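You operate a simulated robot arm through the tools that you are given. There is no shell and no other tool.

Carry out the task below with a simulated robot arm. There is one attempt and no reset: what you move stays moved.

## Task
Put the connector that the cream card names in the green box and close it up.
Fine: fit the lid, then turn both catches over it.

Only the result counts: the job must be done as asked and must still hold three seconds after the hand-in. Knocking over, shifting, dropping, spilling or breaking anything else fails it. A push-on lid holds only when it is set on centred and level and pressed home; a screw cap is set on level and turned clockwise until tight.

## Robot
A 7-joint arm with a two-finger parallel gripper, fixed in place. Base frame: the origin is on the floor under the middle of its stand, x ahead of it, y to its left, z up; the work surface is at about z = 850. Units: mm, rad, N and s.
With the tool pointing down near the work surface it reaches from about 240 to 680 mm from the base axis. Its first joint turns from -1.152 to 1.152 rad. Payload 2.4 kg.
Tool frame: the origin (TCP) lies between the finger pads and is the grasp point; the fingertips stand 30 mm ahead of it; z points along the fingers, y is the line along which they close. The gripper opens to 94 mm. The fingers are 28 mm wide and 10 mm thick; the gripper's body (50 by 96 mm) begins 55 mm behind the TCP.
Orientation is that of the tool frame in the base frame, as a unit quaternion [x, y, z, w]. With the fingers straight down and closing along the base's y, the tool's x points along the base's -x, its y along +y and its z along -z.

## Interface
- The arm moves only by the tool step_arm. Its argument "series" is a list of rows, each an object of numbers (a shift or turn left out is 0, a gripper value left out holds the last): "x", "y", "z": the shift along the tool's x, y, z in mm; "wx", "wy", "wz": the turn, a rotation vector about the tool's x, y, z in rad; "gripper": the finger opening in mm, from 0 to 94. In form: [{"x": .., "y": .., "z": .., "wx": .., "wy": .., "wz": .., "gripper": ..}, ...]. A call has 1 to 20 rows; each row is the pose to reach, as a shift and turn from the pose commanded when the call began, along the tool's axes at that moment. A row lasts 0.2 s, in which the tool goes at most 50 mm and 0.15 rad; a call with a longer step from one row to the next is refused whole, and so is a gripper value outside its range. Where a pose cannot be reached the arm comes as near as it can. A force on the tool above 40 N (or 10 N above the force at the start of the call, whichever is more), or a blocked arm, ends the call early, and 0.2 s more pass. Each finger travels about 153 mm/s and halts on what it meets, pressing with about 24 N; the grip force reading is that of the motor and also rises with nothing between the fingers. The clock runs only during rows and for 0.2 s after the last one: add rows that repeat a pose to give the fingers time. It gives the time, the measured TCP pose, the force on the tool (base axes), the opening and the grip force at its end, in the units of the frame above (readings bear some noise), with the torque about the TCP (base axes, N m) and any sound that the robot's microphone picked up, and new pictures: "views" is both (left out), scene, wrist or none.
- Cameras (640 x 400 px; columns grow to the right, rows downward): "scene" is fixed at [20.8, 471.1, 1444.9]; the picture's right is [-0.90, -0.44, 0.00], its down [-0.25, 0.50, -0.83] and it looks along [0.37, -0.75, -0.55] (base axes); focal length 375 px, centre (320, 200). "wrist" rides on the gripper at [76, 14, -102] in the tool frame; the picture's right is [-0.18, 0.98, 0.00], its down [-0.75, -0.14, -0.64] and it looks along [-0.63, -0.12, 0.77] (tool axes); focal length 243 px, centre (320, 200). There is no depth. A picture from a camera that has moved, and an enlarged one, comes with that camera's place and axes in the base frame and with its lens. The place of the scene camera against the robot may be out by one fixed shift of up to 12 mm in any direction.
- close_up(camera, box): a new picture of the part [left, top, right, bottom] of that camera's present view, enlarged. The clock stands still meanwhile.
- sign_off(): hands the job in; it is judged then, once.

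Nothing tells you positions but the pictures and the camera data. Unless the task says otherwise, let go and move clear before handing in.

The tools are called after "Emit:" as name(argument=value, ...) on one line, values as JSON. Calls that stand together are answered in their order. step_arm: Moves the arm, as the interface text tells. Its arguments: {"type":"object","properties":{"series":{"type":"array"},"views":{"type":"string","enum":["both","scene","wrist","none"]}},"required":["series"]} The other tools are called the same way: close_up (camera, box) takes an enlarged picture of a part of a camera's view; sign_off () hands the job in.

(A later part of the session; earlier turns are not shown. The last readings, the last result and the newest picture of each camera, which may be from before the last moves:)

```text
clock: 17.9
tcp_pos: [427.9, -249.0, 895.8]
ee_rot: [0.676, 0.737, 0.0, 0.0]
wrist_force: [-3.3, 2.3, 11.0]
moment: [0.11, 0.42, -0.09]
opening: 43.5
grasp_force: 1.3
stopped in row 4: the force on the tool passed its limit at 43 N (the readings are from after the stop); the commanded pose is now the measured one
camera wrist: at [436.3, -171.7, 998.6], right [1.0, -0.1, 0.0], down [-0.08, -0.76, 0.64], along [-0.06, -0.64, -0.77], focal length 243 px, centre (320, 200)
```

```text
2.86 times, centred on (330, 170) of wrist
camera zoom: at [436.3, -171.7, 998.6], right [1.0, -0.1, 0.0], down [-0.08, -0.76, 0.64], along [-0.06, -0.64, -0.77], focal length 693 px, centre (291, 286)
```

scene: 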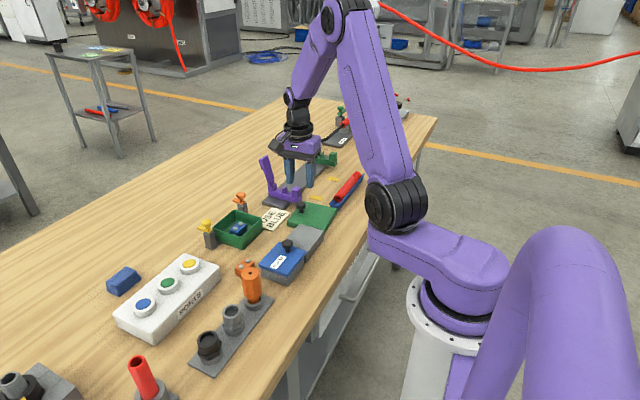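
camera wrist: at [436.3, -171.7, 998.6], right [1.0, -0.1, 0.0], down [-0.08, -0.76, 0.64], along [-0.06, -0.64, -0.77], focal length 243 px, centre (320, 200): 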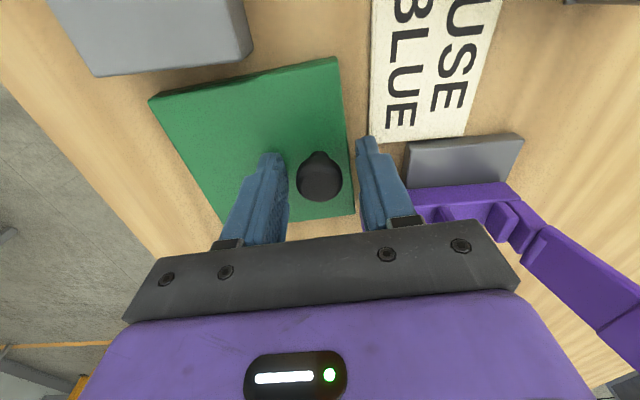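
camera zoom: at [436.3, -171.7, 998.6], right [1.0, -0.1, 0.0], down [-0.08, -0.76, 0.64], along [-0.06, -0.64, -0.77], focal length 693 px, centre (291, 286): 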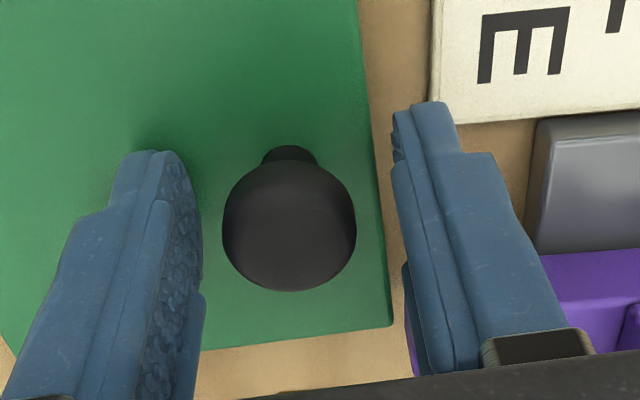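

The -x fingertip touched the lid top, so the lid surface is at about z = 866 rather than 859. I'll rise 4 mm, then close on the knob.

Emit:
step_arm(series=[{"z": -2, "gripper": 42}, {"z": -4, "gripper": 42}, {"z": -4, "gripper": 42}], views="none")

Emit:
close_up(camera="scene", box=[275, 170, 345, 230])

Emit:
close_up(camera="wrist", box=[130, 40, 450, 240])

```text
clock: 18.7
tcp_pos: [427.4, -249.6, 899.4]
ee_rot: [0.676, 0.737, 0.0, 0.001]
wrist_force: [0.1, 0.4, -0.4]
moment: [0.0, -0.04, 0.02]
opening: 41.9
grasp_force: 0.0
```

```text
6.67 times, centred on (310, 200) of scene
camera zoom: at [20.8, 471.1, 1444.9], right [-0.9, -0.44, 0.0], down [-0.25, 0.5, -0.83], along [0.37, -0.75, -0.55], focal length 2497 px, centre (387, 200)
```

zoom: 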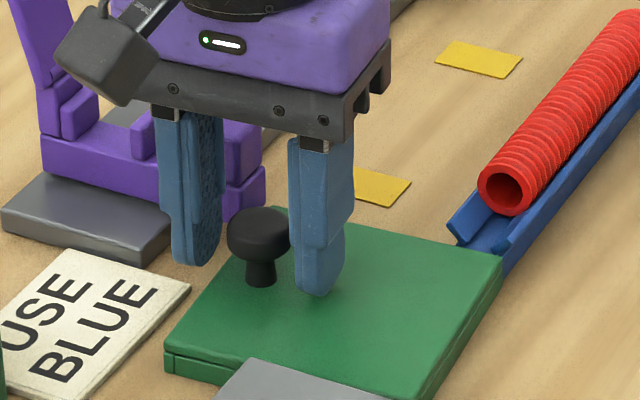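

```text
2.00 times, centred on (290, 140) of wrist
camera zoom: at [436.5, -171.9, 1002.2], right [1.0, -0.1, 0.0], down [-0.08, -0.76, 0.64], along [-0.06, -0.64, -0.77], focal length 485 px, centre (380, 320)
```

zoom: 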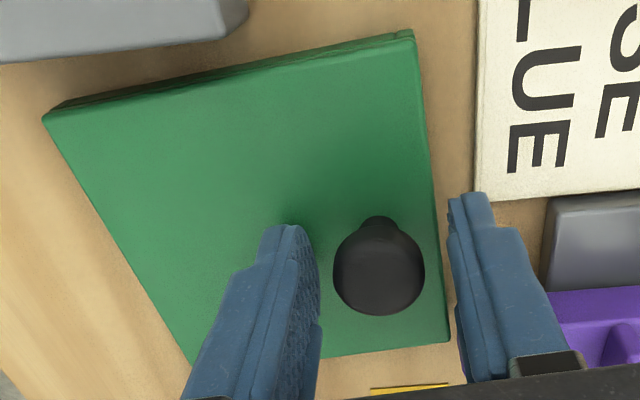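

The knob's stem base lies midway between the fingertips. Closing on the knob now.

Emit:
step_arm(series=[{"gripper": 20}, {"gripper": 15}, {"gripper": 15}], views="wrist")

Emit:
close_up(camera="scene", box=[275, 170, 345, 230])

```text
clock: 19.5
tcp_pos: [428.4, -248.7, 900.0]
ee_rot: [0.676, 0.737, -0.001, 0.002]
wrist_force: [0.5, 0.9, -0.3]
moment: [-0.05, -0.04, 0.03]
opening: 24.7
grasp_force: 23.3
camera wrist: at [436.5, -171.9, 1002.2], right [1.0, -0.1, 0.0], down [-0.08, -0.76, 0.64], along [-0.06, -0.64, -0.77], focal length 243 px, centre (320, 200)
```

wrist: 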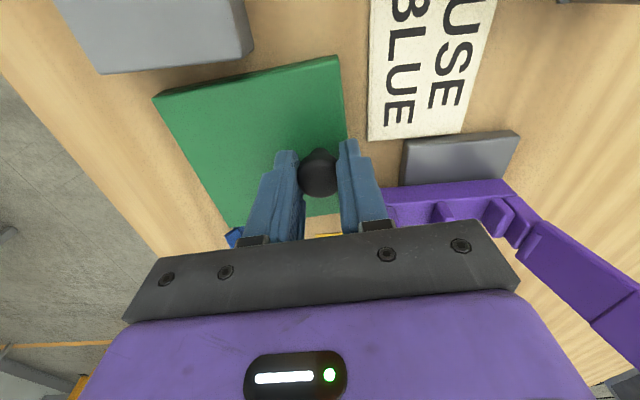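

```text
6.67 times, centred on (310, 200) of scene
camera zoom: at [20.8, 471.1, 1444.9], right [-0.9, -0.44, 0.0], down [-0.25, 0.5, -0.83], along [0.37, -0.75, -0.55], focal length 2497 px, centre (387, 200)
```

zoom: 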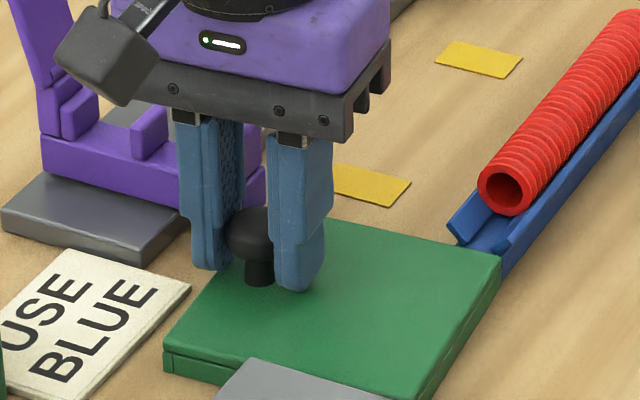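

The knob is gripped (24.7 mm). I'll lift a little and check that the lid comes up level.

Emit:
step_arm(series=[{"z": -5, "gripper": 15}, {"z": -10, "gripper": 15}, {"z": -20, "gripper": 15}, {"z": -30, "gripper": 15}, {"z": -30, "gripper": 15}], views="both")

Emit:
close_up(camera="scene", box=[265, 150, 355, 230])

```text
clock: 20.7
tcp_pos: [429.0, -249.4, 929.9]
ee_rot: [0.676, 0.737, 0.0, 0.001]
wrist_force: [0.1, -0.3, -0.3]
moment: [0.01, 0.0, -0.02]
opening: 24.5
grasp_force: 24.2
camera wrist: at [437.1, -171.9, 1032.1], right [1.0, -0.1, 0.0], down [-0.08, -0.76, 0.64], along [-0.06, -0.64, -0.77], focal length 243 px, centre (320, 200)
```

scene: 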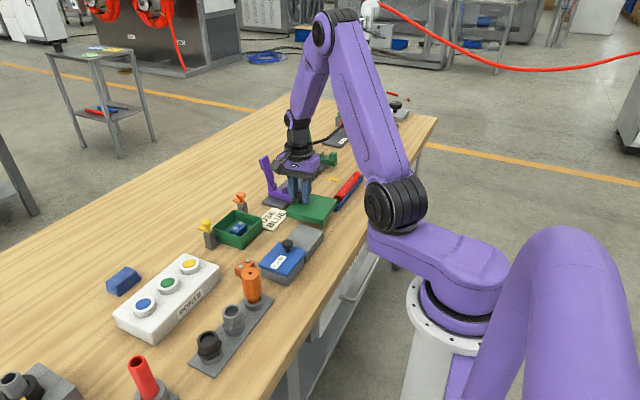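
wrist: 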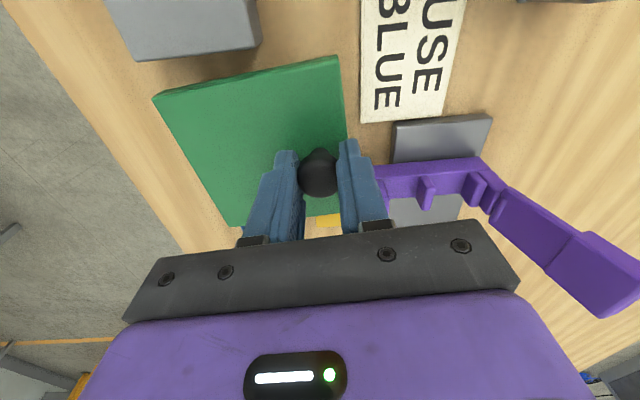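

```text
5.00 times, centred on (310, 190) of scene
camera zoom: at [20.8, 471.1, 1444.9], right [-0.9, -0.44, 0.0], down [-0.25, 0.5, -0.83], along [0.37, -0.75, -0.55], focal length 1873 px, centre (370, 250)
```

zoom: 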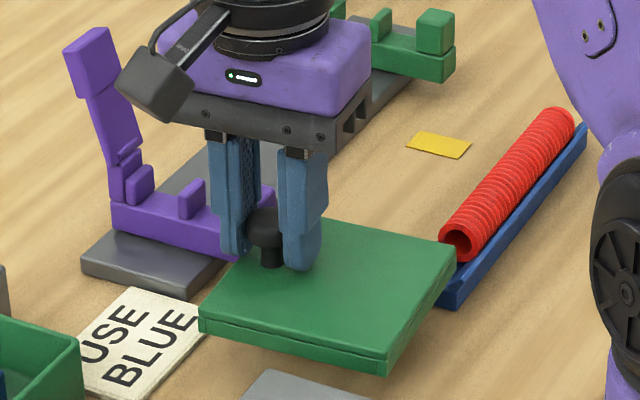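

The lid came up level. I'll raise it well above the catches, then carry it over the box while turning it about 4.7° to square it with the box.

Emit:
step_arm(series=[{"z": -20, "gripper": 15}, {"z": -45, "gripper": 15}, {"z": -70, "gripper": 15}, {"x": 13, "y": 14.5, "z": -75, "wz": 0.008, "gripper": 15}, {"x": 27, "y": 30.5, "z": -75, "wz": 0.017, "gripper": 15}, {"x": 42, "y": 47.5, "z": -75, "wz": 0.027, "gripper": 15}, {"x": 58, "y": 65.5, "z": -75, "wz": 0.037, "gripper": 15}, {"x": 74, "y": 83.5, "z": -75, "wz": 0.047, "gripper": 15}, {"x": 90, "y": 101.5, "z": -75, "wz": 0.057, "gripper": 15}, {"x": 105, "y": 118.5, "z": -75, "wz": 0.067, "gripper": 15}, {"x": 118, "y": 133, "z": -75, "wz": 0.076, "gripper": 15}, {"x": 128.4, "y": 144.7, "z": -75, "wz": 0.082, "gripper": 15}, {"x": 128.4, "y": 144.7, "z": -75, "wz": 0.082, "gripper": 15}], views="both")

Emit:
close_up(camera="scene", box=[180, 130, 300, 260])

Emit:
close_up(camera="wrist", box=[130, 20, 510, 240])

```text
clock: 23.5
tcp_pos: [561.0, -109.1, 1003.6]
ee_rot: [0.706, 0.708, 0.001, 0.002]
wrist_force: [-0.3, 0.2, -0.3]
moment: [-0.02, -0.02, -0.03]
opening: 24.3
grasp_force: 23.1
camera wrist: at [576.2, -32.3, 1107.6], right [0.98, -0.18, 0.0], down [-0.14, -0.75, 0.64], along [-0.11, -0.63, -0.77], focal length 243 px, centre (320, 200)
```

scene: 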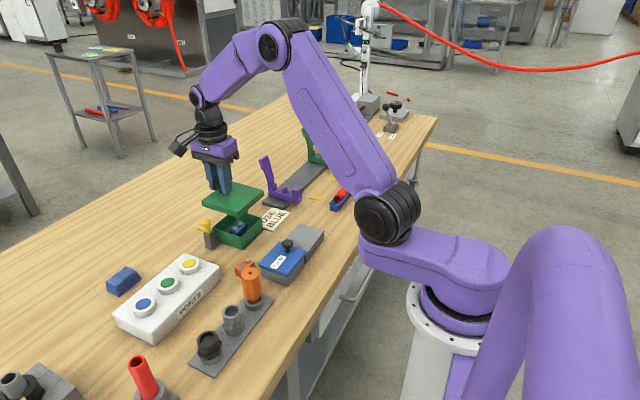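
wrist: 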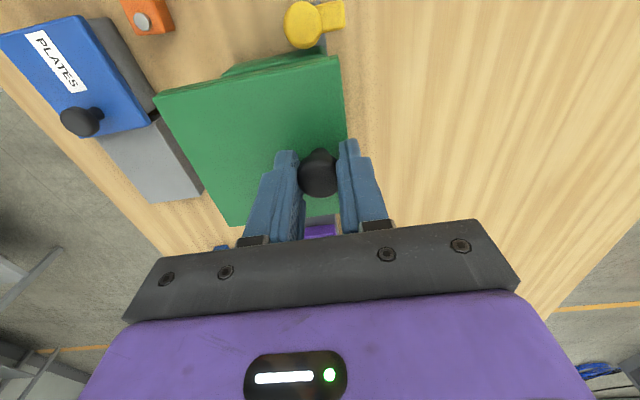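

```text
3.08 times, centred on (240, 195) of scene
camera zoom: at [20.8, 471.1, 1444.9], right [-0.9, -0.44, 0.0], down [-0.25, 0.5, -0.83], along [0.37, -0.75, -0.55], focal length 1152 px, centre (566, 215)
```

zoom: 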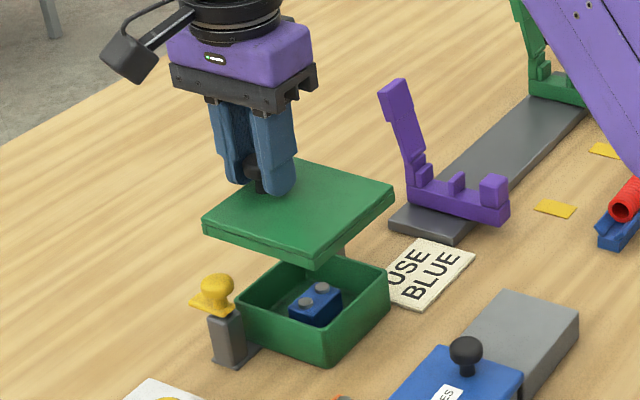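

```text
1.68 times, centred on (320, 130) of wrist
camera zoom: at [576.2, -32.3, 1107.6], right [0.98, -0.18, 0.0], down [-0.14, -0.75, 0.64], along [-0.11, -0.63, -0.77], focal length 409 px, centre (320, 318)
```

zoom: 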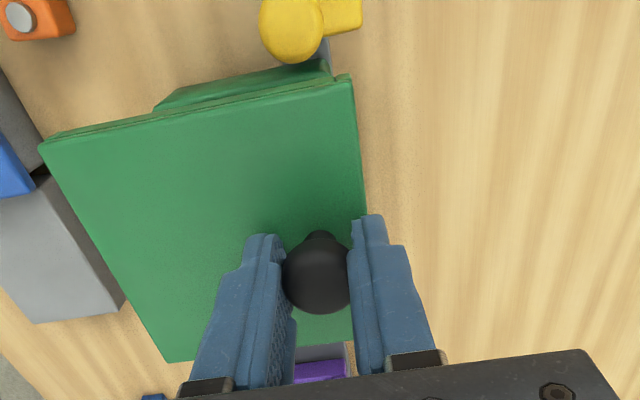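

The lid is squared (0.15°) over the box. I'll lower it partway, to just above the catch tops, and check side clearances from the scene camera.

Emit:
step_arm(series=[{"z": 10, "gripper": 15}, {"z": 20, "gripper": 15}, {"z": 26, "gripper": 15}, {"z": 26, "gripper": 15}], views="wrist")

Emit:
close_up(camera="scene", box=[190, 175, 280, 255])

Emit:
close_up(camera="wrist", box=[130, 0, 390, 180])

```text
clock: 24.5
tcp_pos: [561.4, -106.8, 979.4]
ee_rot: [0.706, 0.708, 0.001, 0.003]
wrist_force: [0.1, 0.9, 0.0]
moment: [0.01, -0.03, 0.01]
opening: 24.3
grasp_force: 23.5
camera wrist: at [575.4, -31.7, 1081.7], right [0.98, -0.18, 0.0], down [-0.14, -0.75, 0.64], along [-0.11, -0.63, -0.77], focal length 243 px, centre (320, 200)
```

wrist: 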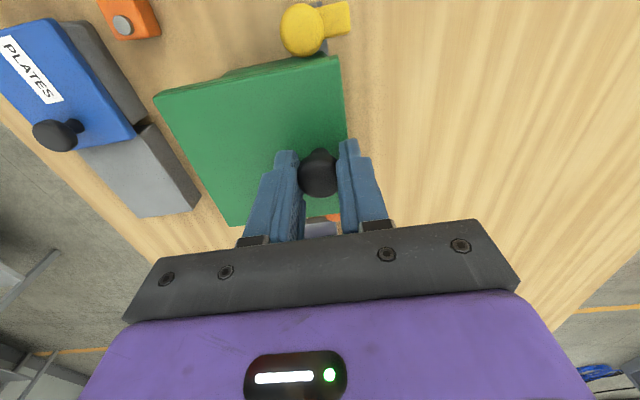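

```text
5.00 times, centred on (235, 215) of scene
camera zoom: at [20.8, 471.1, 1444.9], right [-0.9, -0.44, 0.0], down [-0.25, 0.5, -0.83], along [0.37, -0.75, -0.55], focal length 1873 px, centre (745, 125)
```

zoom: 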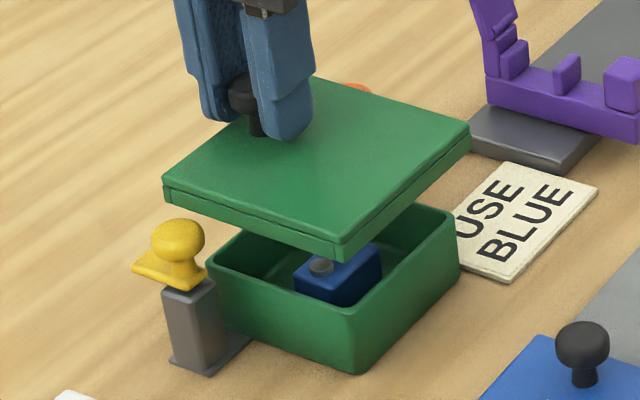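

```text
2.22 times, centred on (260, 90) of wrist
camera zoom: at [575.4, -31.7, 1081.7], right [0.98, -0.18, 0.0], down [-0.14, -0.75, 0.64], along [-0.11, -0.63, -0.77], focal length 539 px, centre (453, 444)
```

zoom: 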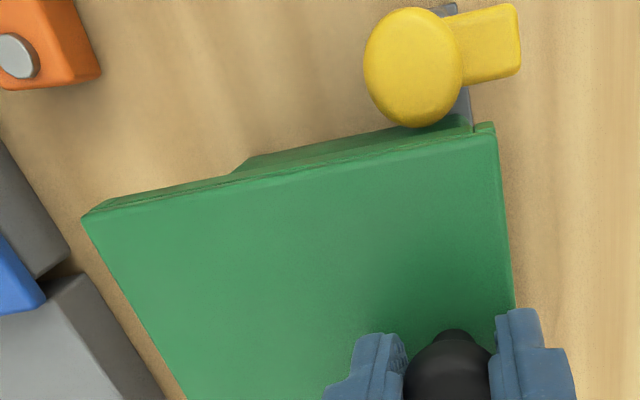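

The catch caps sit at about (562, -44) and (562, -175), top ≈ z 930, leaving only ~2 mm beside the lid if lowered straight down. I'll instead lower the lid 40 mm short in x, clear of the caps, then slide it in under cap height.

Emit:
step_arm(series=[{"z": -8, "gripper": 15}, {"y": -13, "z": -8, "gripper": 15}, {"y": -27, "z": -8, "gripper": 15}, {"y": -40, "z": -8, "gripper": 15}, {"y": -40, "z": 5, "gripper": 15}, {"y": -40, "z": 18, "gripper": 15}, {"y": -40, "z": 27, "gripper": 15}, {"y": -40, "z": 32, "gripper": 15}, {"y": -40, "z": 32, "gripper": 15}], views="wrist")

Emit:
close_up(camera="scene", box=[195, 185, 285, 255])

Emit:
close_up(camera="wrist", box=[130, 0, 510, 220])

```text
clock: 26.5
tcp_pos: [522.0, -106.3, 946.3]
ee_rot: [0.706, 0.708, 0.001, 0.001]
wrist_force: [0.6, -0.7, -0.3]
moment: [0.02, -0.01, -0.03]
opening: 24.4
grasp_force: 24.0
camera wrist: at [536.0, -32.0, 1048.6], right [0.98, -0.18, 0.0], down [-0.14, -0.75, 0.64], along [-0.11, -0.63, -0.77], focal length 243 px, centre (320, 200)
```

wrist: 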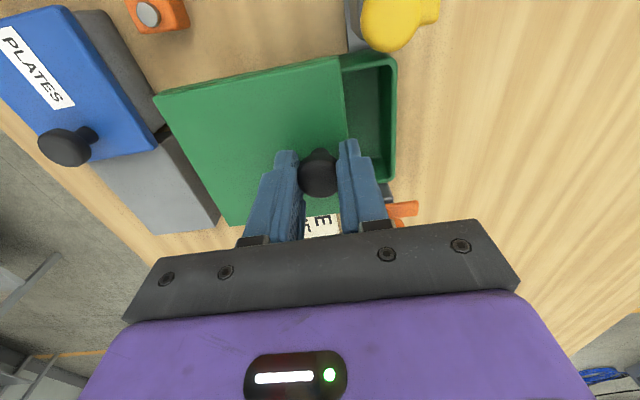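

```text
5.71 times, centred on (240, 220) of scene
camera zoom: at [20.8, 471.1, 1444.9], right [-0.9, -0.44, 0.0], down [-0.25, 0.5, -0.83], along [0.37, -0.75, -0.55], focal length 2140 px, centre (777, 86)
```

zoom: 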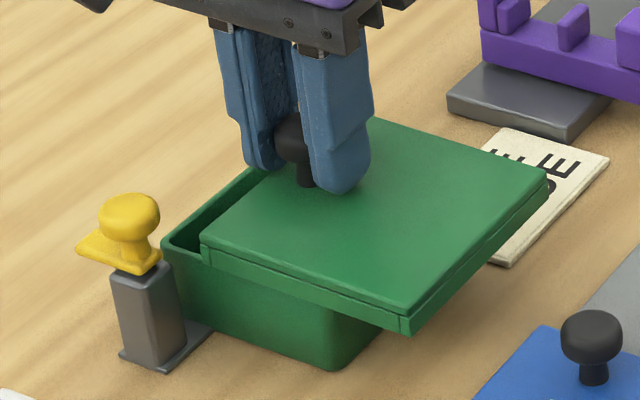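

```text
1.68 times, centred on (320, 110) of wrist
camera zoom: at [536.0, -32.0, 1048.6], right [0.98, -0.18, 0.0], down [-0.14, -0.75, 0.64], along [-0.11, -0.63, -0.77], focal length 409 px, centre (320, 352)
```

zoom: 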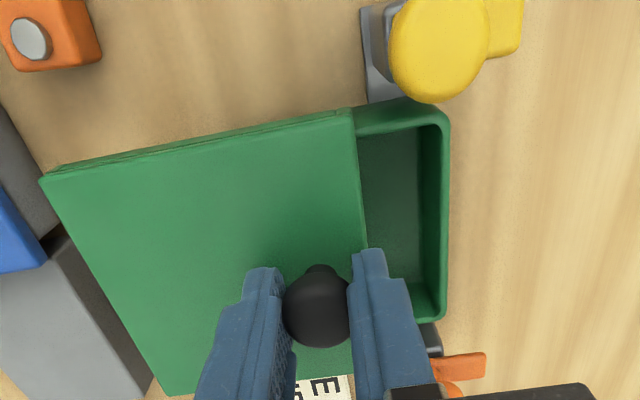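

The lid is at rim height, short of the caps, with no contact. I'll slide it +40 mm in x (and -0.7 mm in y) to sit centred above the box.

Emit:
step_arm(series=[{"x": -0.7, "y": 8, "gripper": 15}, {"x": -0.7, "y": 16, "gripper": 15}, {"x": -0.7, "y": 24, "gripper": 15}, {"x": -0.7, "y": 32, "gripper": 15}, {"x": -0.7, "y": 38, "gripper": 15}, {"x": -0.7, "y": 40.2, "gripper": 15}, {"x": -0.7, "y": 40.2, "gripper": 15}], views="wrist")

Emit:
close_up(camera="scene", box=[195, 185, 285, 255])

Emit:
close_up(camera="wrist", box=[130, 0, 510, 220])

```text
clock: 28.1
tcp_pos: [562.1, -109.6, 945.0]
ee_rot: [0.706, 0.708, 0.001, 0.001]
wrist_force: [-0.4, -0.2, -1.1]
moment: [0.02, -0.02, 0.0]
opening: 24.3
grasp_force: 23.8
camera wrist: at [575.9, -33.4, 1048.7], right [0.98, -0.18, 0.0], down [-0.14, -0.75, 0.64], along [-0.11, -0.63, -0.77], focal length 243 px, centre (320, 200)
```

wrist: 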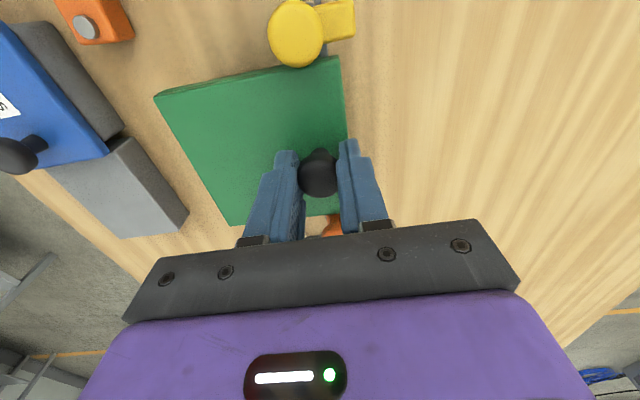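

```text
5.71 times, centred on (240, 220) of scene
camera zoom: at [20.8, 471.1, 1444.9], right [-0.9, -0.44, 0.0], down [-0.25, 0.5, -0.83], along [0.37, -0.75, -0.55], focal length 2140 px, centre (777, 86)
```

zoom: 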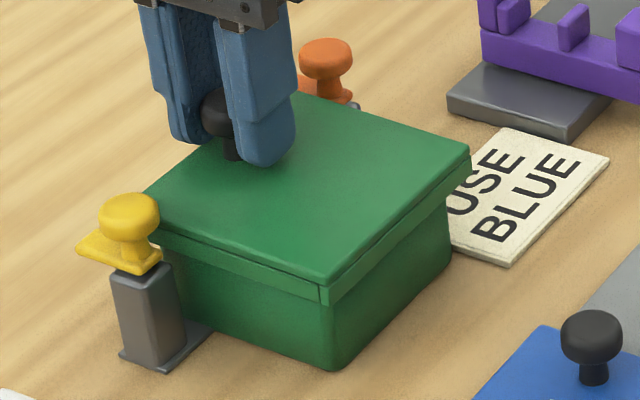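

```text
1.68 times, centred on (320, 110) of wrist
camera zoom: at [575.9, -33.4, 1048.7], right [0.98, -0.18, 0.0], down [-0.14, -0.75, 0.64], along [-0.11, -0.63, -0.77], focal length 409 px, centre (320, 352)
```

zoom: 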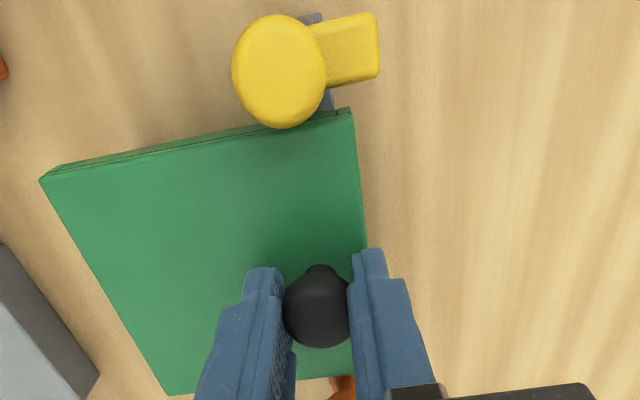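

The lid hovers over the box without contact. I'll magnify the two visible corners to compare the lid's overhang with the box walls before lowering.

Emit:
close_up(camera="scene", box=[226, 222, 258, 252])

Emit:
close_up(camera="scene", box=[250, 202, 282, 232])

Emit:
close_up(camera="scene", box=[198, 212, 238, 250])

```text
13.33 times, centred on (242, 237) of scene
camera zoom: at [20.8, 471.1, 1444.9], right [-0.9, -0.44, 0.0], down [-0.25, 0.5, -0.83], along [0.37, -0.75, -0.55], focal length 4994 px, centre (1360, -293)
```

zoom: 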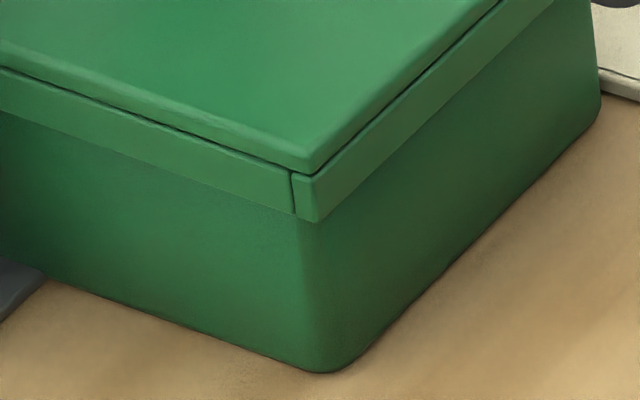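

```text
13.33 times, centred on (266, 217) of scene
camera zoom: at [20.8, 471.1, 1444.9], right [-0.9, -0.44, 0.0], down [-0.25, 0.5, -0.83], along [0.37, -0.75, -0.55], focal length 4994 px, centre (1040, -27)
```

zoom: 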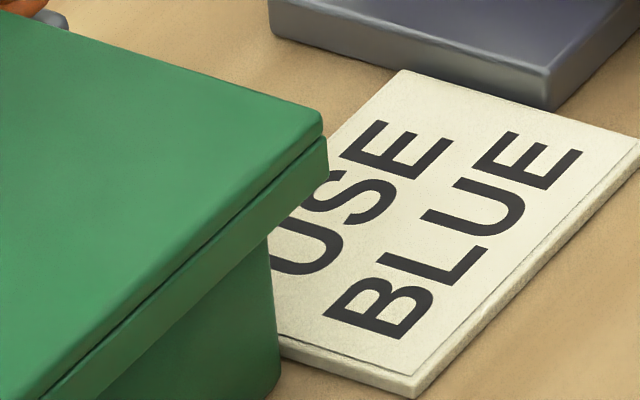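

```text
10.53 times, centred on (218, 231) of scene
camera zoom: at [20.8, 471.1, 1444.9], right [-0.9, -0.44, 0.0], down [-0.25, 0.5, -0.83], along [0.37, -0.75, -0.55], focal length 3943 px, centre (1394, -126)
```

zoom: 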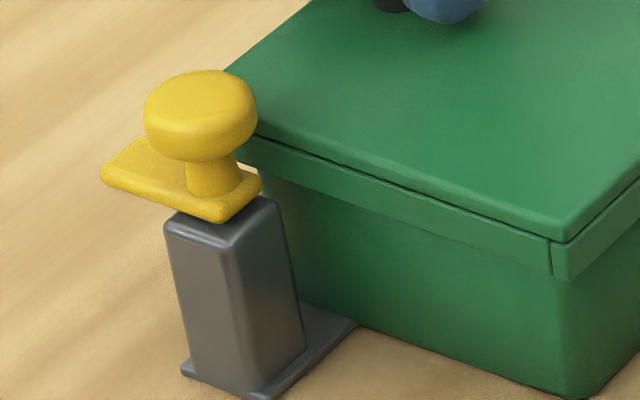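

The corners show the lid is nearly centred; it droops slightly on its -x side (about 2 mm) and wants about +1.3 mm in x. I'll apply that and lower so the skirt starts over the rim, watching forces.

Emit:
step_arm(series=[{"y": 1.3, "gripper": 15}, {"y": 1.3, "z": 2, "gripper": 15}, {"y": 1.3, "z": 4, "gripper": 15}, {"y": 1.3, "z": 6, "gripper": 15}, {"y": 1.3, "z": 8, "gripper": 15}, {"y": 1.3, "z": 8, "gripper": 15}], views="wrist")

Emit:
close_up(camera="scene", box=[200, 200, 280, 255])

Emit:
close_up(camera="scene", box=[226, 222, 258, 252])

```text
clock: 29.5
tcp_pos: [563.6, -109.5, 938.5]
ee_rot: [0.705, 0.709, 0.001, 0.002]
wrist_force: [-0.1, 0.5, -0.7]
moment: [-0.04, -0.02, 0.02]
opening: 24.6
grasp_force: 23.6
camera wrist: at [577.3, -33.3, 1040.7], right [0.98, -0.18, 0.0], down [-0.14, -0.75, 0.64], along [-0.11, -0.63, -0.77], focal length 243 px, centre (320, 200)
```

wrist: 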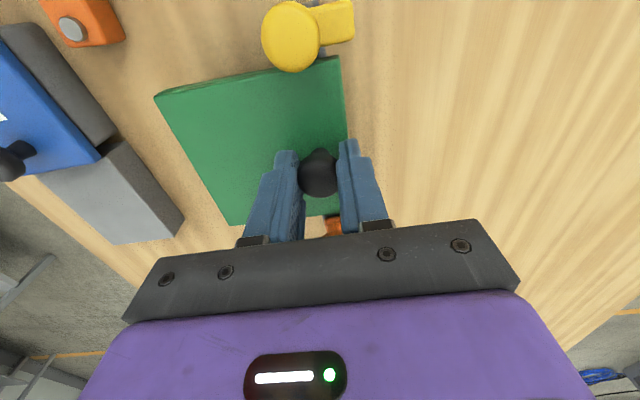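

```text
7.27 times, centred on (240, 228) of scene
camera zoom: at [20.8, 471.1, 1444.9], right [-0.9, -0.44, 0.0], down [-0.25, 0.5, -0.83], along [0.37, -0.75, -0.55], focal length 2724 px, centre (902, 0)
```

zoom: 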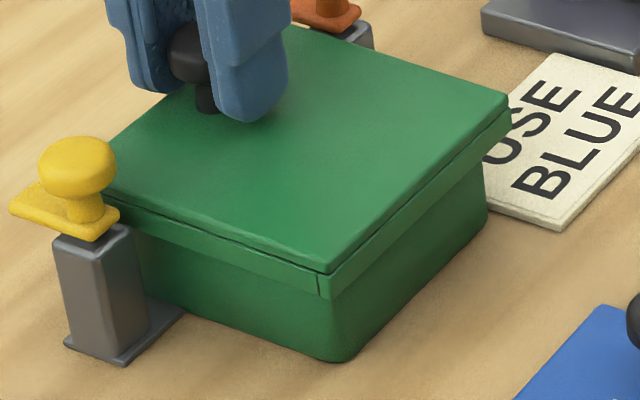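

```text
13.33 times, centred on (242, 237) of scene
camera zoom: at [20.8, 471.1, 1444.9], right [-0.9, -0.44, 0.0], down [-0.25, 0.5, -0.83], along [0.37, -0.75, -0.55], focal length 4994 px, centre (1360, -293)
```

zoom: 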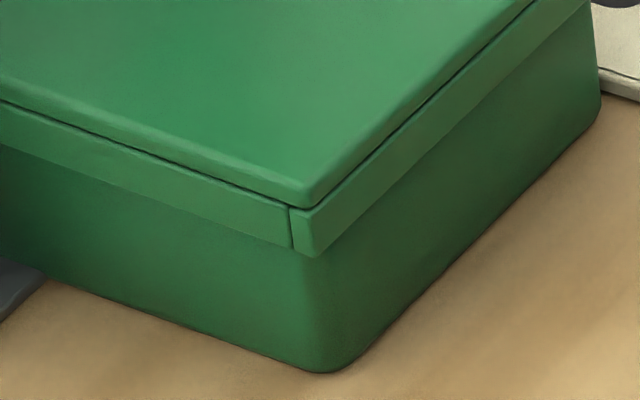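

No contact force yet and the overhang looks even. Continuing down in small steps.

Emit:
step_arm(series=[{"z": 1.5, "gripper": 15}, {"z": 3, "gripper": 15}, {"z": 4, "gripper": 15}, {"z": 4, "gripper": 15}], views="none")

Emit:
close_up(camera="scene", box=[200, 200, 280, 255])

Emit:
close_up(camera="scene", box=[244, 200, 276, 230])

```text
clock: 30.5
tcp_pos: [562.2, -110.1, 934.2]
ee_rot: [0.706, 0.708, 0.0, 0.002]
wrist_force: [0.2, -0.1, -1.0]
moment: [0.0, -0.04, 0.01]
opening: 24.6
grasp_force: 24.0
```

```text
7.27 times, centred on (240, 228) of scene
camera zoom: at [20.8, 471.1, 1444.9], right [-0.9, -0.44, 0.0], down [-0.25, 0.5, -0.83], along [0.37, -0.75, -0.55], focal length 2724 px, centre (902, 0)
```

zoom: 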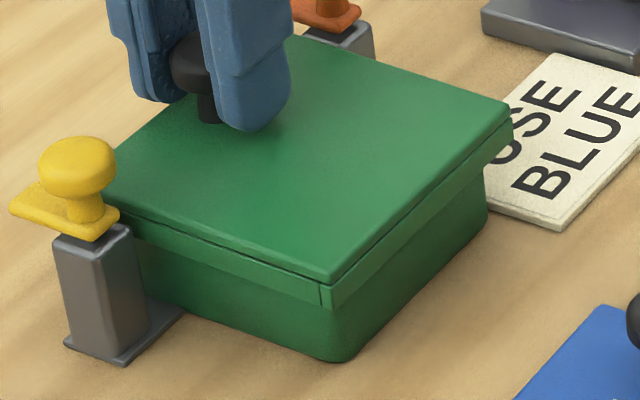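

```text
13.33 times, centred on (260, 215) of scene
camera zoom: at [20.8, 471.1, 1444.9], right [-0.9, -0.44, 0.0], down [-0.25, 0.5, -0.83], along [0.37, -0.75, -0.55], focal length 4994 px, centre (1120, 0)
```

zoom: 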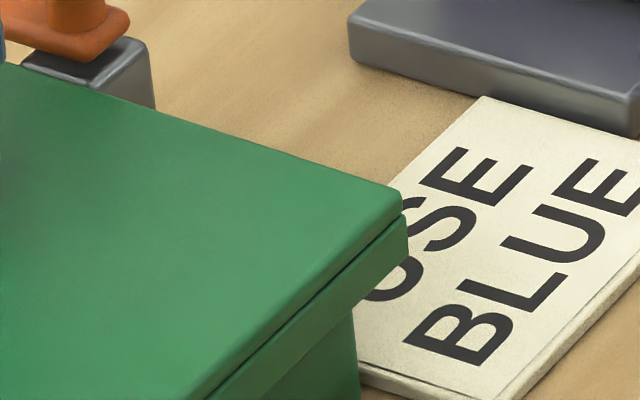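

Still free. Lowering the last few millimetres until the plate rests on the rim.

Emit:
step_arm(series=[{"z": 1, "gripper": 15}, {"z": 2, "gripper": 15}, {"z": 2, "gripper": 15}], views="none")

Emit:
step_arm(series=[{"z": 1, "gripper": 15}, {"z": 1, "gripper": 15}], views="none")

```text
clock: 31.3
tcp_pos: [562.8, -109.7, 931.4]
ee_rot: [0.706, 0.709, 0.001, 0.002]
wrist_force: [-0.1, 0.5, -0.4]
moment: [0.03, 0.01, 0.03]
opening: 24.3
grasp_force: 24.0
```

```text
clock: 31.9
tcp_pos: [562.2, -109.1, 932.0]
ee_rot: [0.706, 0.708, 0.0, 0.001]
wrist_force: [0.1, 0.6, -0.2]
moment: [-0.01, -0.03, 0.03]
opening: 24.6
grasp_force: 23.5
```

Emit:
step_arm(series=[{"z": 1, "gripper": 15}, {"z": 1, "gripper": 15}], views="none")

Emit:
step_arm(series=[{"z": 1, "gripper": 15}, {"z": 1, "gripper": 15}], views="none")

Emit:
close_up(camera="scene", box=[200, 195, 280, 255])

```text
clock: 32.5
tcp_pos: [563.9, -110.1, 929.6]
ee_rot: [0.706, 0.708, 0.0, 0.002]
wrist_force: [0.7, -0.9, 0.1]
moment: [0.0, 0.06, -0.04]
opening: 24.3
grasp_force: 23.9
```

```text
clock: 33.1
tcp_pos: [563.4, -109.5, 929.5]
ee_rot: [0.706, 0.708, 0.0, 0.002]
wrist_force: [-0.6, 0.2, 0.8]
moment: [0.05, 0.08, 0.01]
opening: 24.6
grasp_force: 24.4
```

```text
6.67 times, centred on (240, 225) of scene
camera zoom: at [20.8, 471.1, 1444.9], right [-0.9, -0.44, 0.0], down [-0.25, 0.5, -0.83], along [0.37, -0.75, -0.55], focal length 2497 px, centre (853, 33)
```

zoom: 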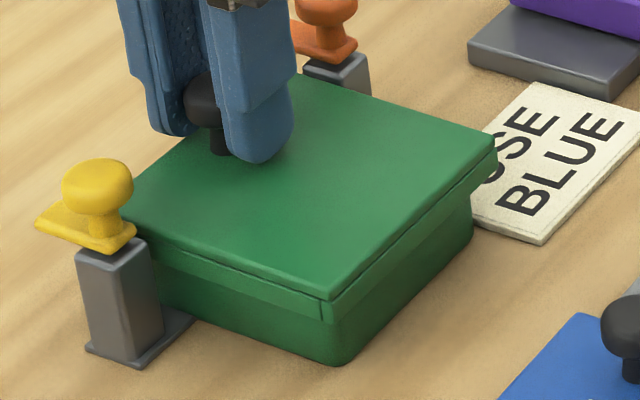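

A slight moment suggests the -x side has just touched. A few more small steps.

Emit:
step_arm(series=[{"z": 1, "gripper": 15}, {"z": 1, "gripper": 15}], views="none")

Emit:
step_arm(series=[{"z": 1, "gripper": 15}, {"z": 1, "gripper": 15}], views="none")

Emit:
close_up(camera="scene", box=[200, 195, 280, 255])

```text
clock: 33.7
tcp_pos: [564.3, -110.1, 929.3]
ee_rot: [0.706, 0.708, 0.001, 0.002]
wrist_force: [1.1, 0.7, 7.3]
moment: [0.0, -0.05, 0.01]
opening: 24.5
grasp_force: 23.9
```

```text
clock: 34.3
tcp_pos: [562.9, -109.6, 928.4]
ee_rot: [0.706, 0.708, 0.001, 0.004]
wrist_force: [-0.2, 1.8, 21.6]
moment: [-0.01, -0.02, 0.0]
opening: 24.6
grasp_force: 23.4
```

```text
6.67 times, centred on (240, 225) of scene
camera zoom: at [20.3, 471.3, 1444.8], right [-0.9, -0.44, 0.0], down [-0.25, 0.5, -0.83], along [0.37, -0.75, -0.55], focal length 2497 px, centre (853, 33)
```

zoom: 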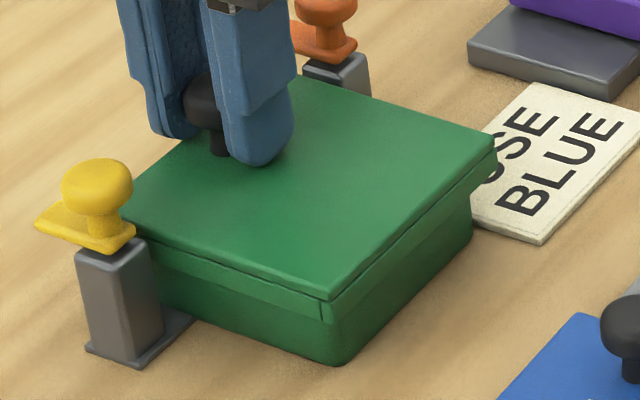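

The lid is resting firmly (21 N, no moment). I'll relieve the load, open, and retreat upward to inspect.

Emit:
step_arm(series=[{"z": -1.5, "gripper": 15}, {"z": -1.5, "gripper": 40}, {"z": -1.5, "gripper": 40}, {"z": -15, "gripper": 40}, {"z": -40, "gripper": 40}, {"z": -80, "gripper": 40}, {"z": -120, "gripper": 40}, {"z": -120, "gripper": 40}], views="both")

Emit:
close_up(camera="scene", box=[195, 185, 285, 255])

Emit:
close_up(camera="wrist", box=[150, 0, 430, 210])

```text
clock: 36.1
tcp_pos: [560.2, -109.3, 1051.2]
ee_rot: [0.706, 0.708, 0.0, 0.001]
wrist_force: [-0.5, 0.4, 0.2]
moment: [0.0, -0.01, 0.02]
opening: 39.9
grasp_force: 0.0
camera wrist: at [575.0, -33.6, 1152.0], right [0.98, -0.18, 0.0], down [-0.14, -0.75, 0.64], along [-0.11, -0.63, -0.77], focal length 243 px, centre (320, 200)
```

scene: 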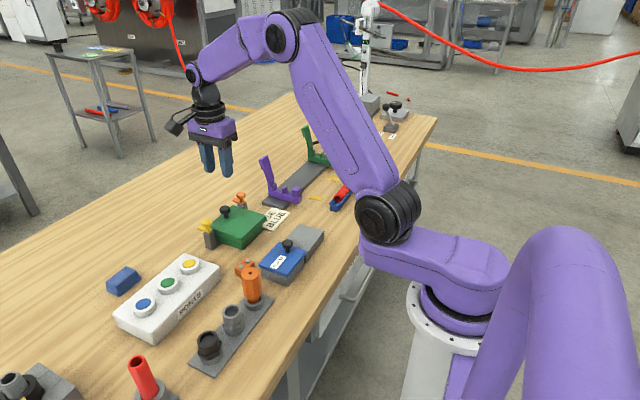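
wrist: 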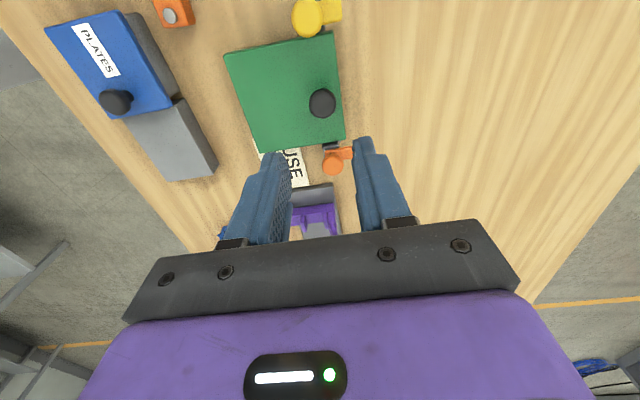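

```text
5.71 times, centred on (240, 220) of scene
camera zoom: at [20.8, 471.1, 1444.9], right [-0.9, -0.44, 0.0], down [-0.25, 0.5, -0.83], along [0.37, -0.75, -0.55], focal length 2140 px, centre (777, 86)
```

zoom: 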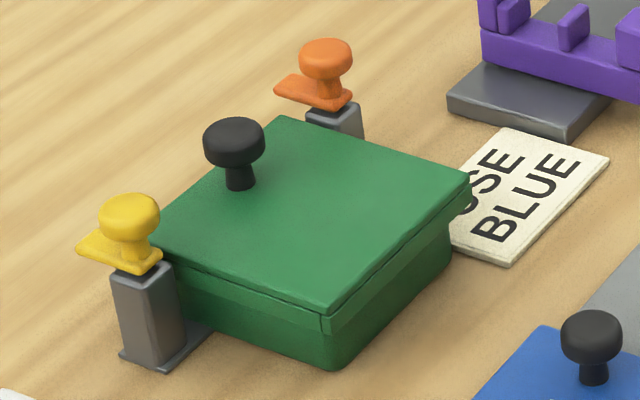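

```text
1.90 times, centred on (290, 105) of wrist
camera zoom: at [575.0, -33.6, 1152.0], right [0.98, -0.18, 0.0], down [-0.14, -0.75, 0.64], along [-0.11, -0.63, -0.77], focal length 462 px, centre (377, 381)
```

zoom: 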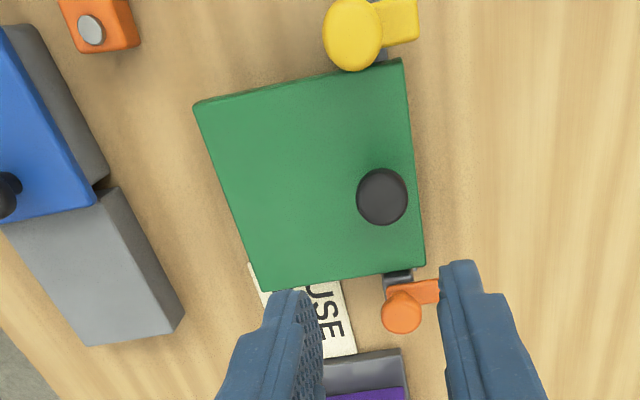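

The lid is on the box. I'll magnify its edges to check it is level and centred before turning the catches.

Emit:
close_up(camera="scene", box=[210, 215, 260, 255])

Emit:
close_up(camera="scene", box=[240, 195, 280, 255])

Emit:
close_up(camera="scene", box=[200, 205, 230, 240])

Emit:
close_up(camera="scene", box=[230, 188, 262, 218])

```text
10.00 times, centred on (235, 235) of scene
camera zoom: at [20.8, 471.1, 1444.9], right [-0.9, -0.44, 0.0], down [-0.25, 0.5, -0.83], along [0.37, -0.75, -0.55], focal length 3746 px, centre (1170, -150)
```

zoom: 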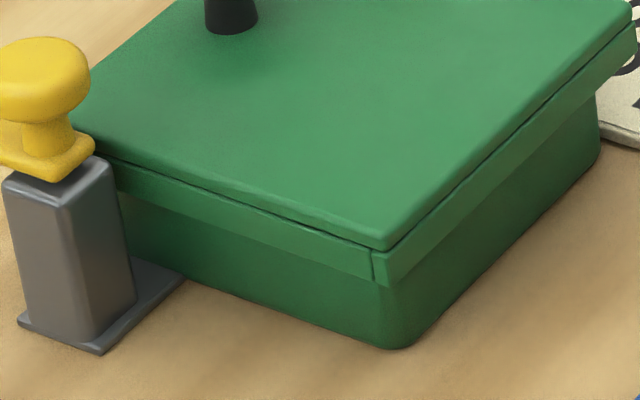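

```text
6.67 times, centred on (260, 225) of scene
camera zoom: at [20.8, 471.1, 1444.9], right [-0.9, -0.44, 0.0], down [-0.25, 0.5, -0.83], along [0.37, -0.75, -0.55], focal length 2497 px, centre (720, 33)
```

zoom: 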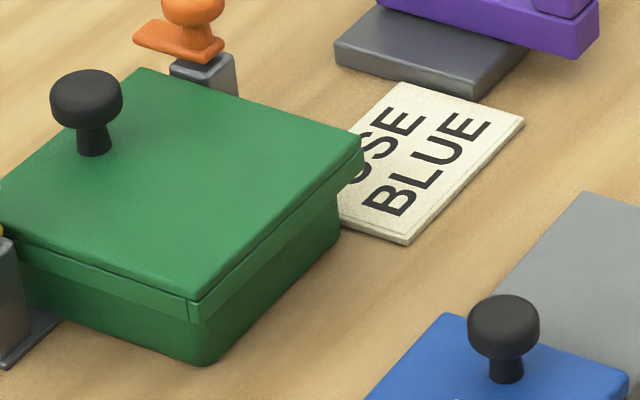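

```text
11.43 times, centred on (215, 222) of scene
camera zoom: at [20.8, 471.1, 1444.9], right [-0.9, -0.44, 0.0], down [-0.25, 0.5, -0.83], along [0.37, -0.75, -0.55], focal length 4281 px, centre (1520, -57)
```

zoom: 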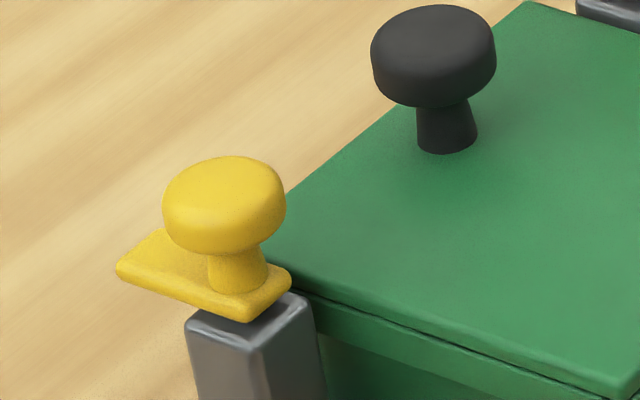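

```text
13.33 times, centred on (246, 203) of scene
camera zoom: at [20.8, 471.1, 1444.9], right [-0.9, -0.44, 0.0], down [-0.25, 0.5, -0.83], along [0.37, -0.75, -0.55], focal length 4994 px, centre (1307, 160)
```

zoom: 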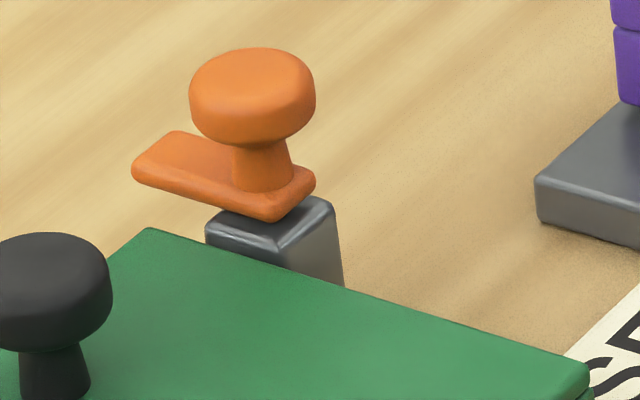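

The lid's corners measure as a level 102 mm square centred at about (530.6, -109), matching the box. I'll press it home gently at its centre with closed fingers to make sure it is seated.

Emit:
step_arm(series=[{"y": -18, "gripper": 10}, {"y": -35, "gripper": 0}, {"y": -35, "z": 40, "gripper": 0}, {"y": -35, "z": 80, "gripper": 0}, {"y": -35, "z": 105, "gripper": 0}, {"y": -35, "z": 117, "gripper": 0}, {"y": -35, "z": 117, "gripper": 0}], views="wrist")

Emit:
close_up(camera="scene", box=[195, 175, 285, 255])

```text
clock: 37.7
tcp_pos: [526.4, -109.7, 931.7]
ee_rot: [0.706, 0.709, 0.0, 0.002]
wrist_force: [0.6, -0.5, -0.2]
moment: [0.02, 0.06, -0.01]
opening: 0.0
grasp_force: 23.6
camera wrist: at [540.9, -33.8, 1034.0], right [0.98, -0.18, 0.0], down [-0.14, -0.75, 0.64], along [-0.11, -0.63, -0.77], focal length 243 px, centre (320, 200)
```

wrist: 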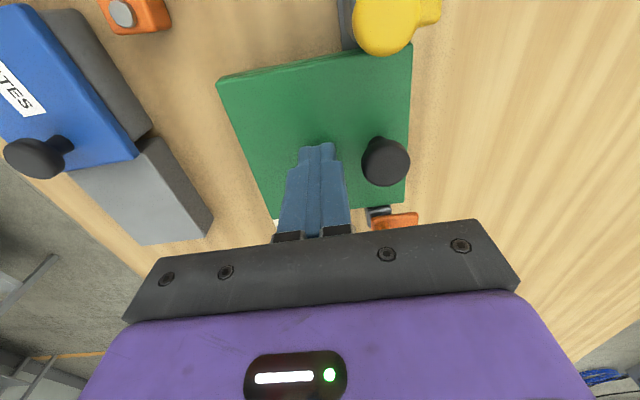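

```text
5.00 times, centred on (240, 215) of scene
camera zoom: at [20.8, 471.1, 1444.9], right [-0.9, -0.44, 0.0], down [-0.25, 0.5, -0.83], along [0.37, -0.75, -0.55], focal length 1873 px, centre (720, 125)
```

zoom: 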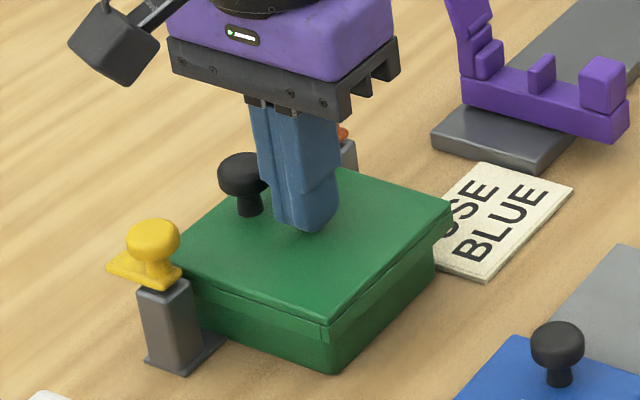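

Closed fingers are just above the lid's middle. I'll press down in small steps.

Emit:
step_arm(series=[{"z": 2, "gripper": 0}, {"z": 4, "gripper": 0}, {"z": 5, "gripper": 0}, {"z": 5, "gripper": 0}], views="none")

Emit:
step_arm(series=[{"z": 1, "gripper": 0}, {"z": 2, "gripper": 0}, {"z": 2, "gripper": 0}], views="none")

```text
clock: 38.7
tcp_pos: [527.3, -108.8, 925.3]
ee_rot: [0.706, 0.708, 0.002, 0.001]
wrist_force: [-5.0, 0.6, 15.6]
moment: [0.08, 0.19, 0.06]
opening: 0.1
grasp_force: 24.0
```

```text
clock: 39.3
tcp_pos: [529.6, -109.7, 926.3]
ee_rot: [0.706, 0.708, 0.001, 0.003]
wrist_force: [-2.1, -0.3, 9.1]
moment: [0.06, 0.09, 0.04]
opening: 0.2
grasp_force: 23.7
stopped in row 3: the force on the tool passed its limit at 42 N (the readings are from after the stop); the commanded pose is now the measured one
```

The lid is firm under more than 40 N. I'll lift off and check it hasn't moved, then go to the orange catch.

Emit:
step_arm(series=[{"z": -10, "gripper": 0}, {"z": -40, "gripper": 0}, {"z": -80, "gripper": 0}, {"z": -110, "gripper": 0}, {"z": -110, "gripper": 0}], views="wrist")

Emit:
close_up(camera="scene", box=[210, 215, 260, 255])

Emit:
close_up(camera="wrist", box=[200, 0, 480, 210])

```text
clock: 40.5
tcp_pos: [526.6, -111.0, 1035.1]
ee_rot: [0.706, 0.708, 0.001, 0.002]
wrist_force: [-0.4, 0.2, -0.8]
moment: [0.01, 0.02, 0.04]
opening: 0.0
grasp_force: 24.1
camera wrist: at [540.5, -34.8, 1138.3], right [0.98, -0.18, 0.0], down [-0.14, -0.75, 0.64], along [-0.11, -0.63, -0.77], focal length 243 px, centre (320, 200)
```

wrist: 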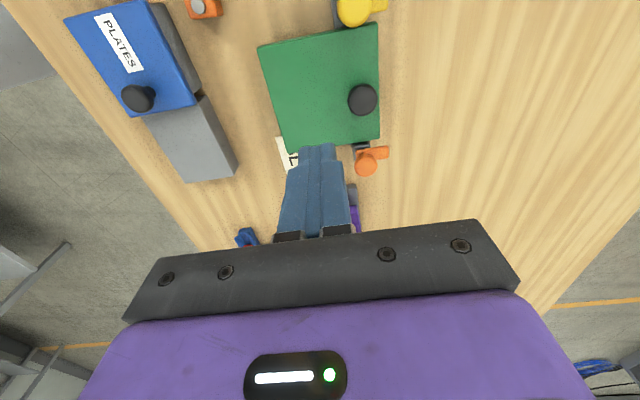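

```text
10.00 times, centred on (235, 235) of scene
camera zoom: at [20.8, 471.1, 1444.9], right [-0.9, -0.44, 0.0], down [-0.25, 0.5, -0.83], along [0.37, -0.75, -0.55], focal length 3746 px, centre (1170, -150)
```

zoom: 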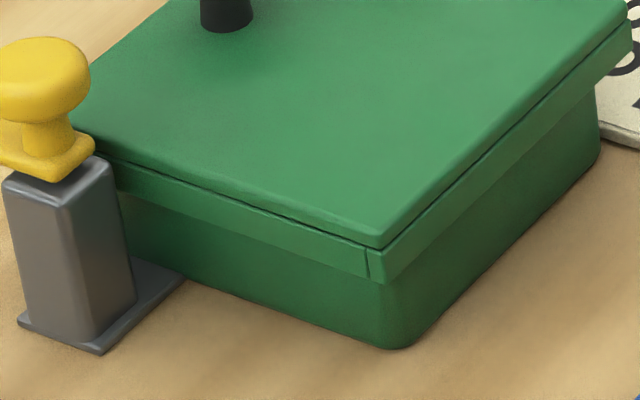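

```text
1.90 times, centred on (340, 105) of wrist
camera zoom: at [540.5, -34.8, 1138.3], right [0.98, -0.18, 0.0], down [-0.14, -0.75, 0.64], along [-0.11, -0.63, -0.77], focal length 462 px, centre (282, 381)
```

zoom: 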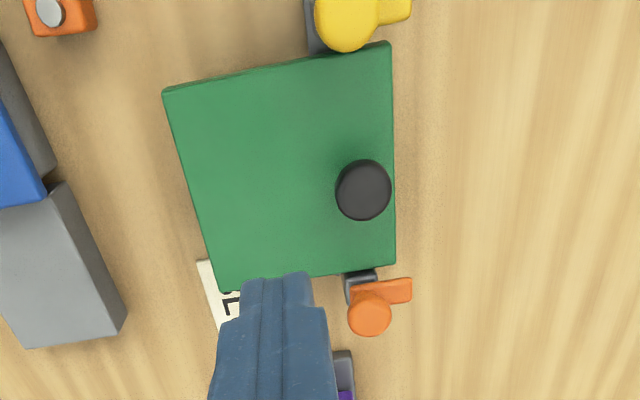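

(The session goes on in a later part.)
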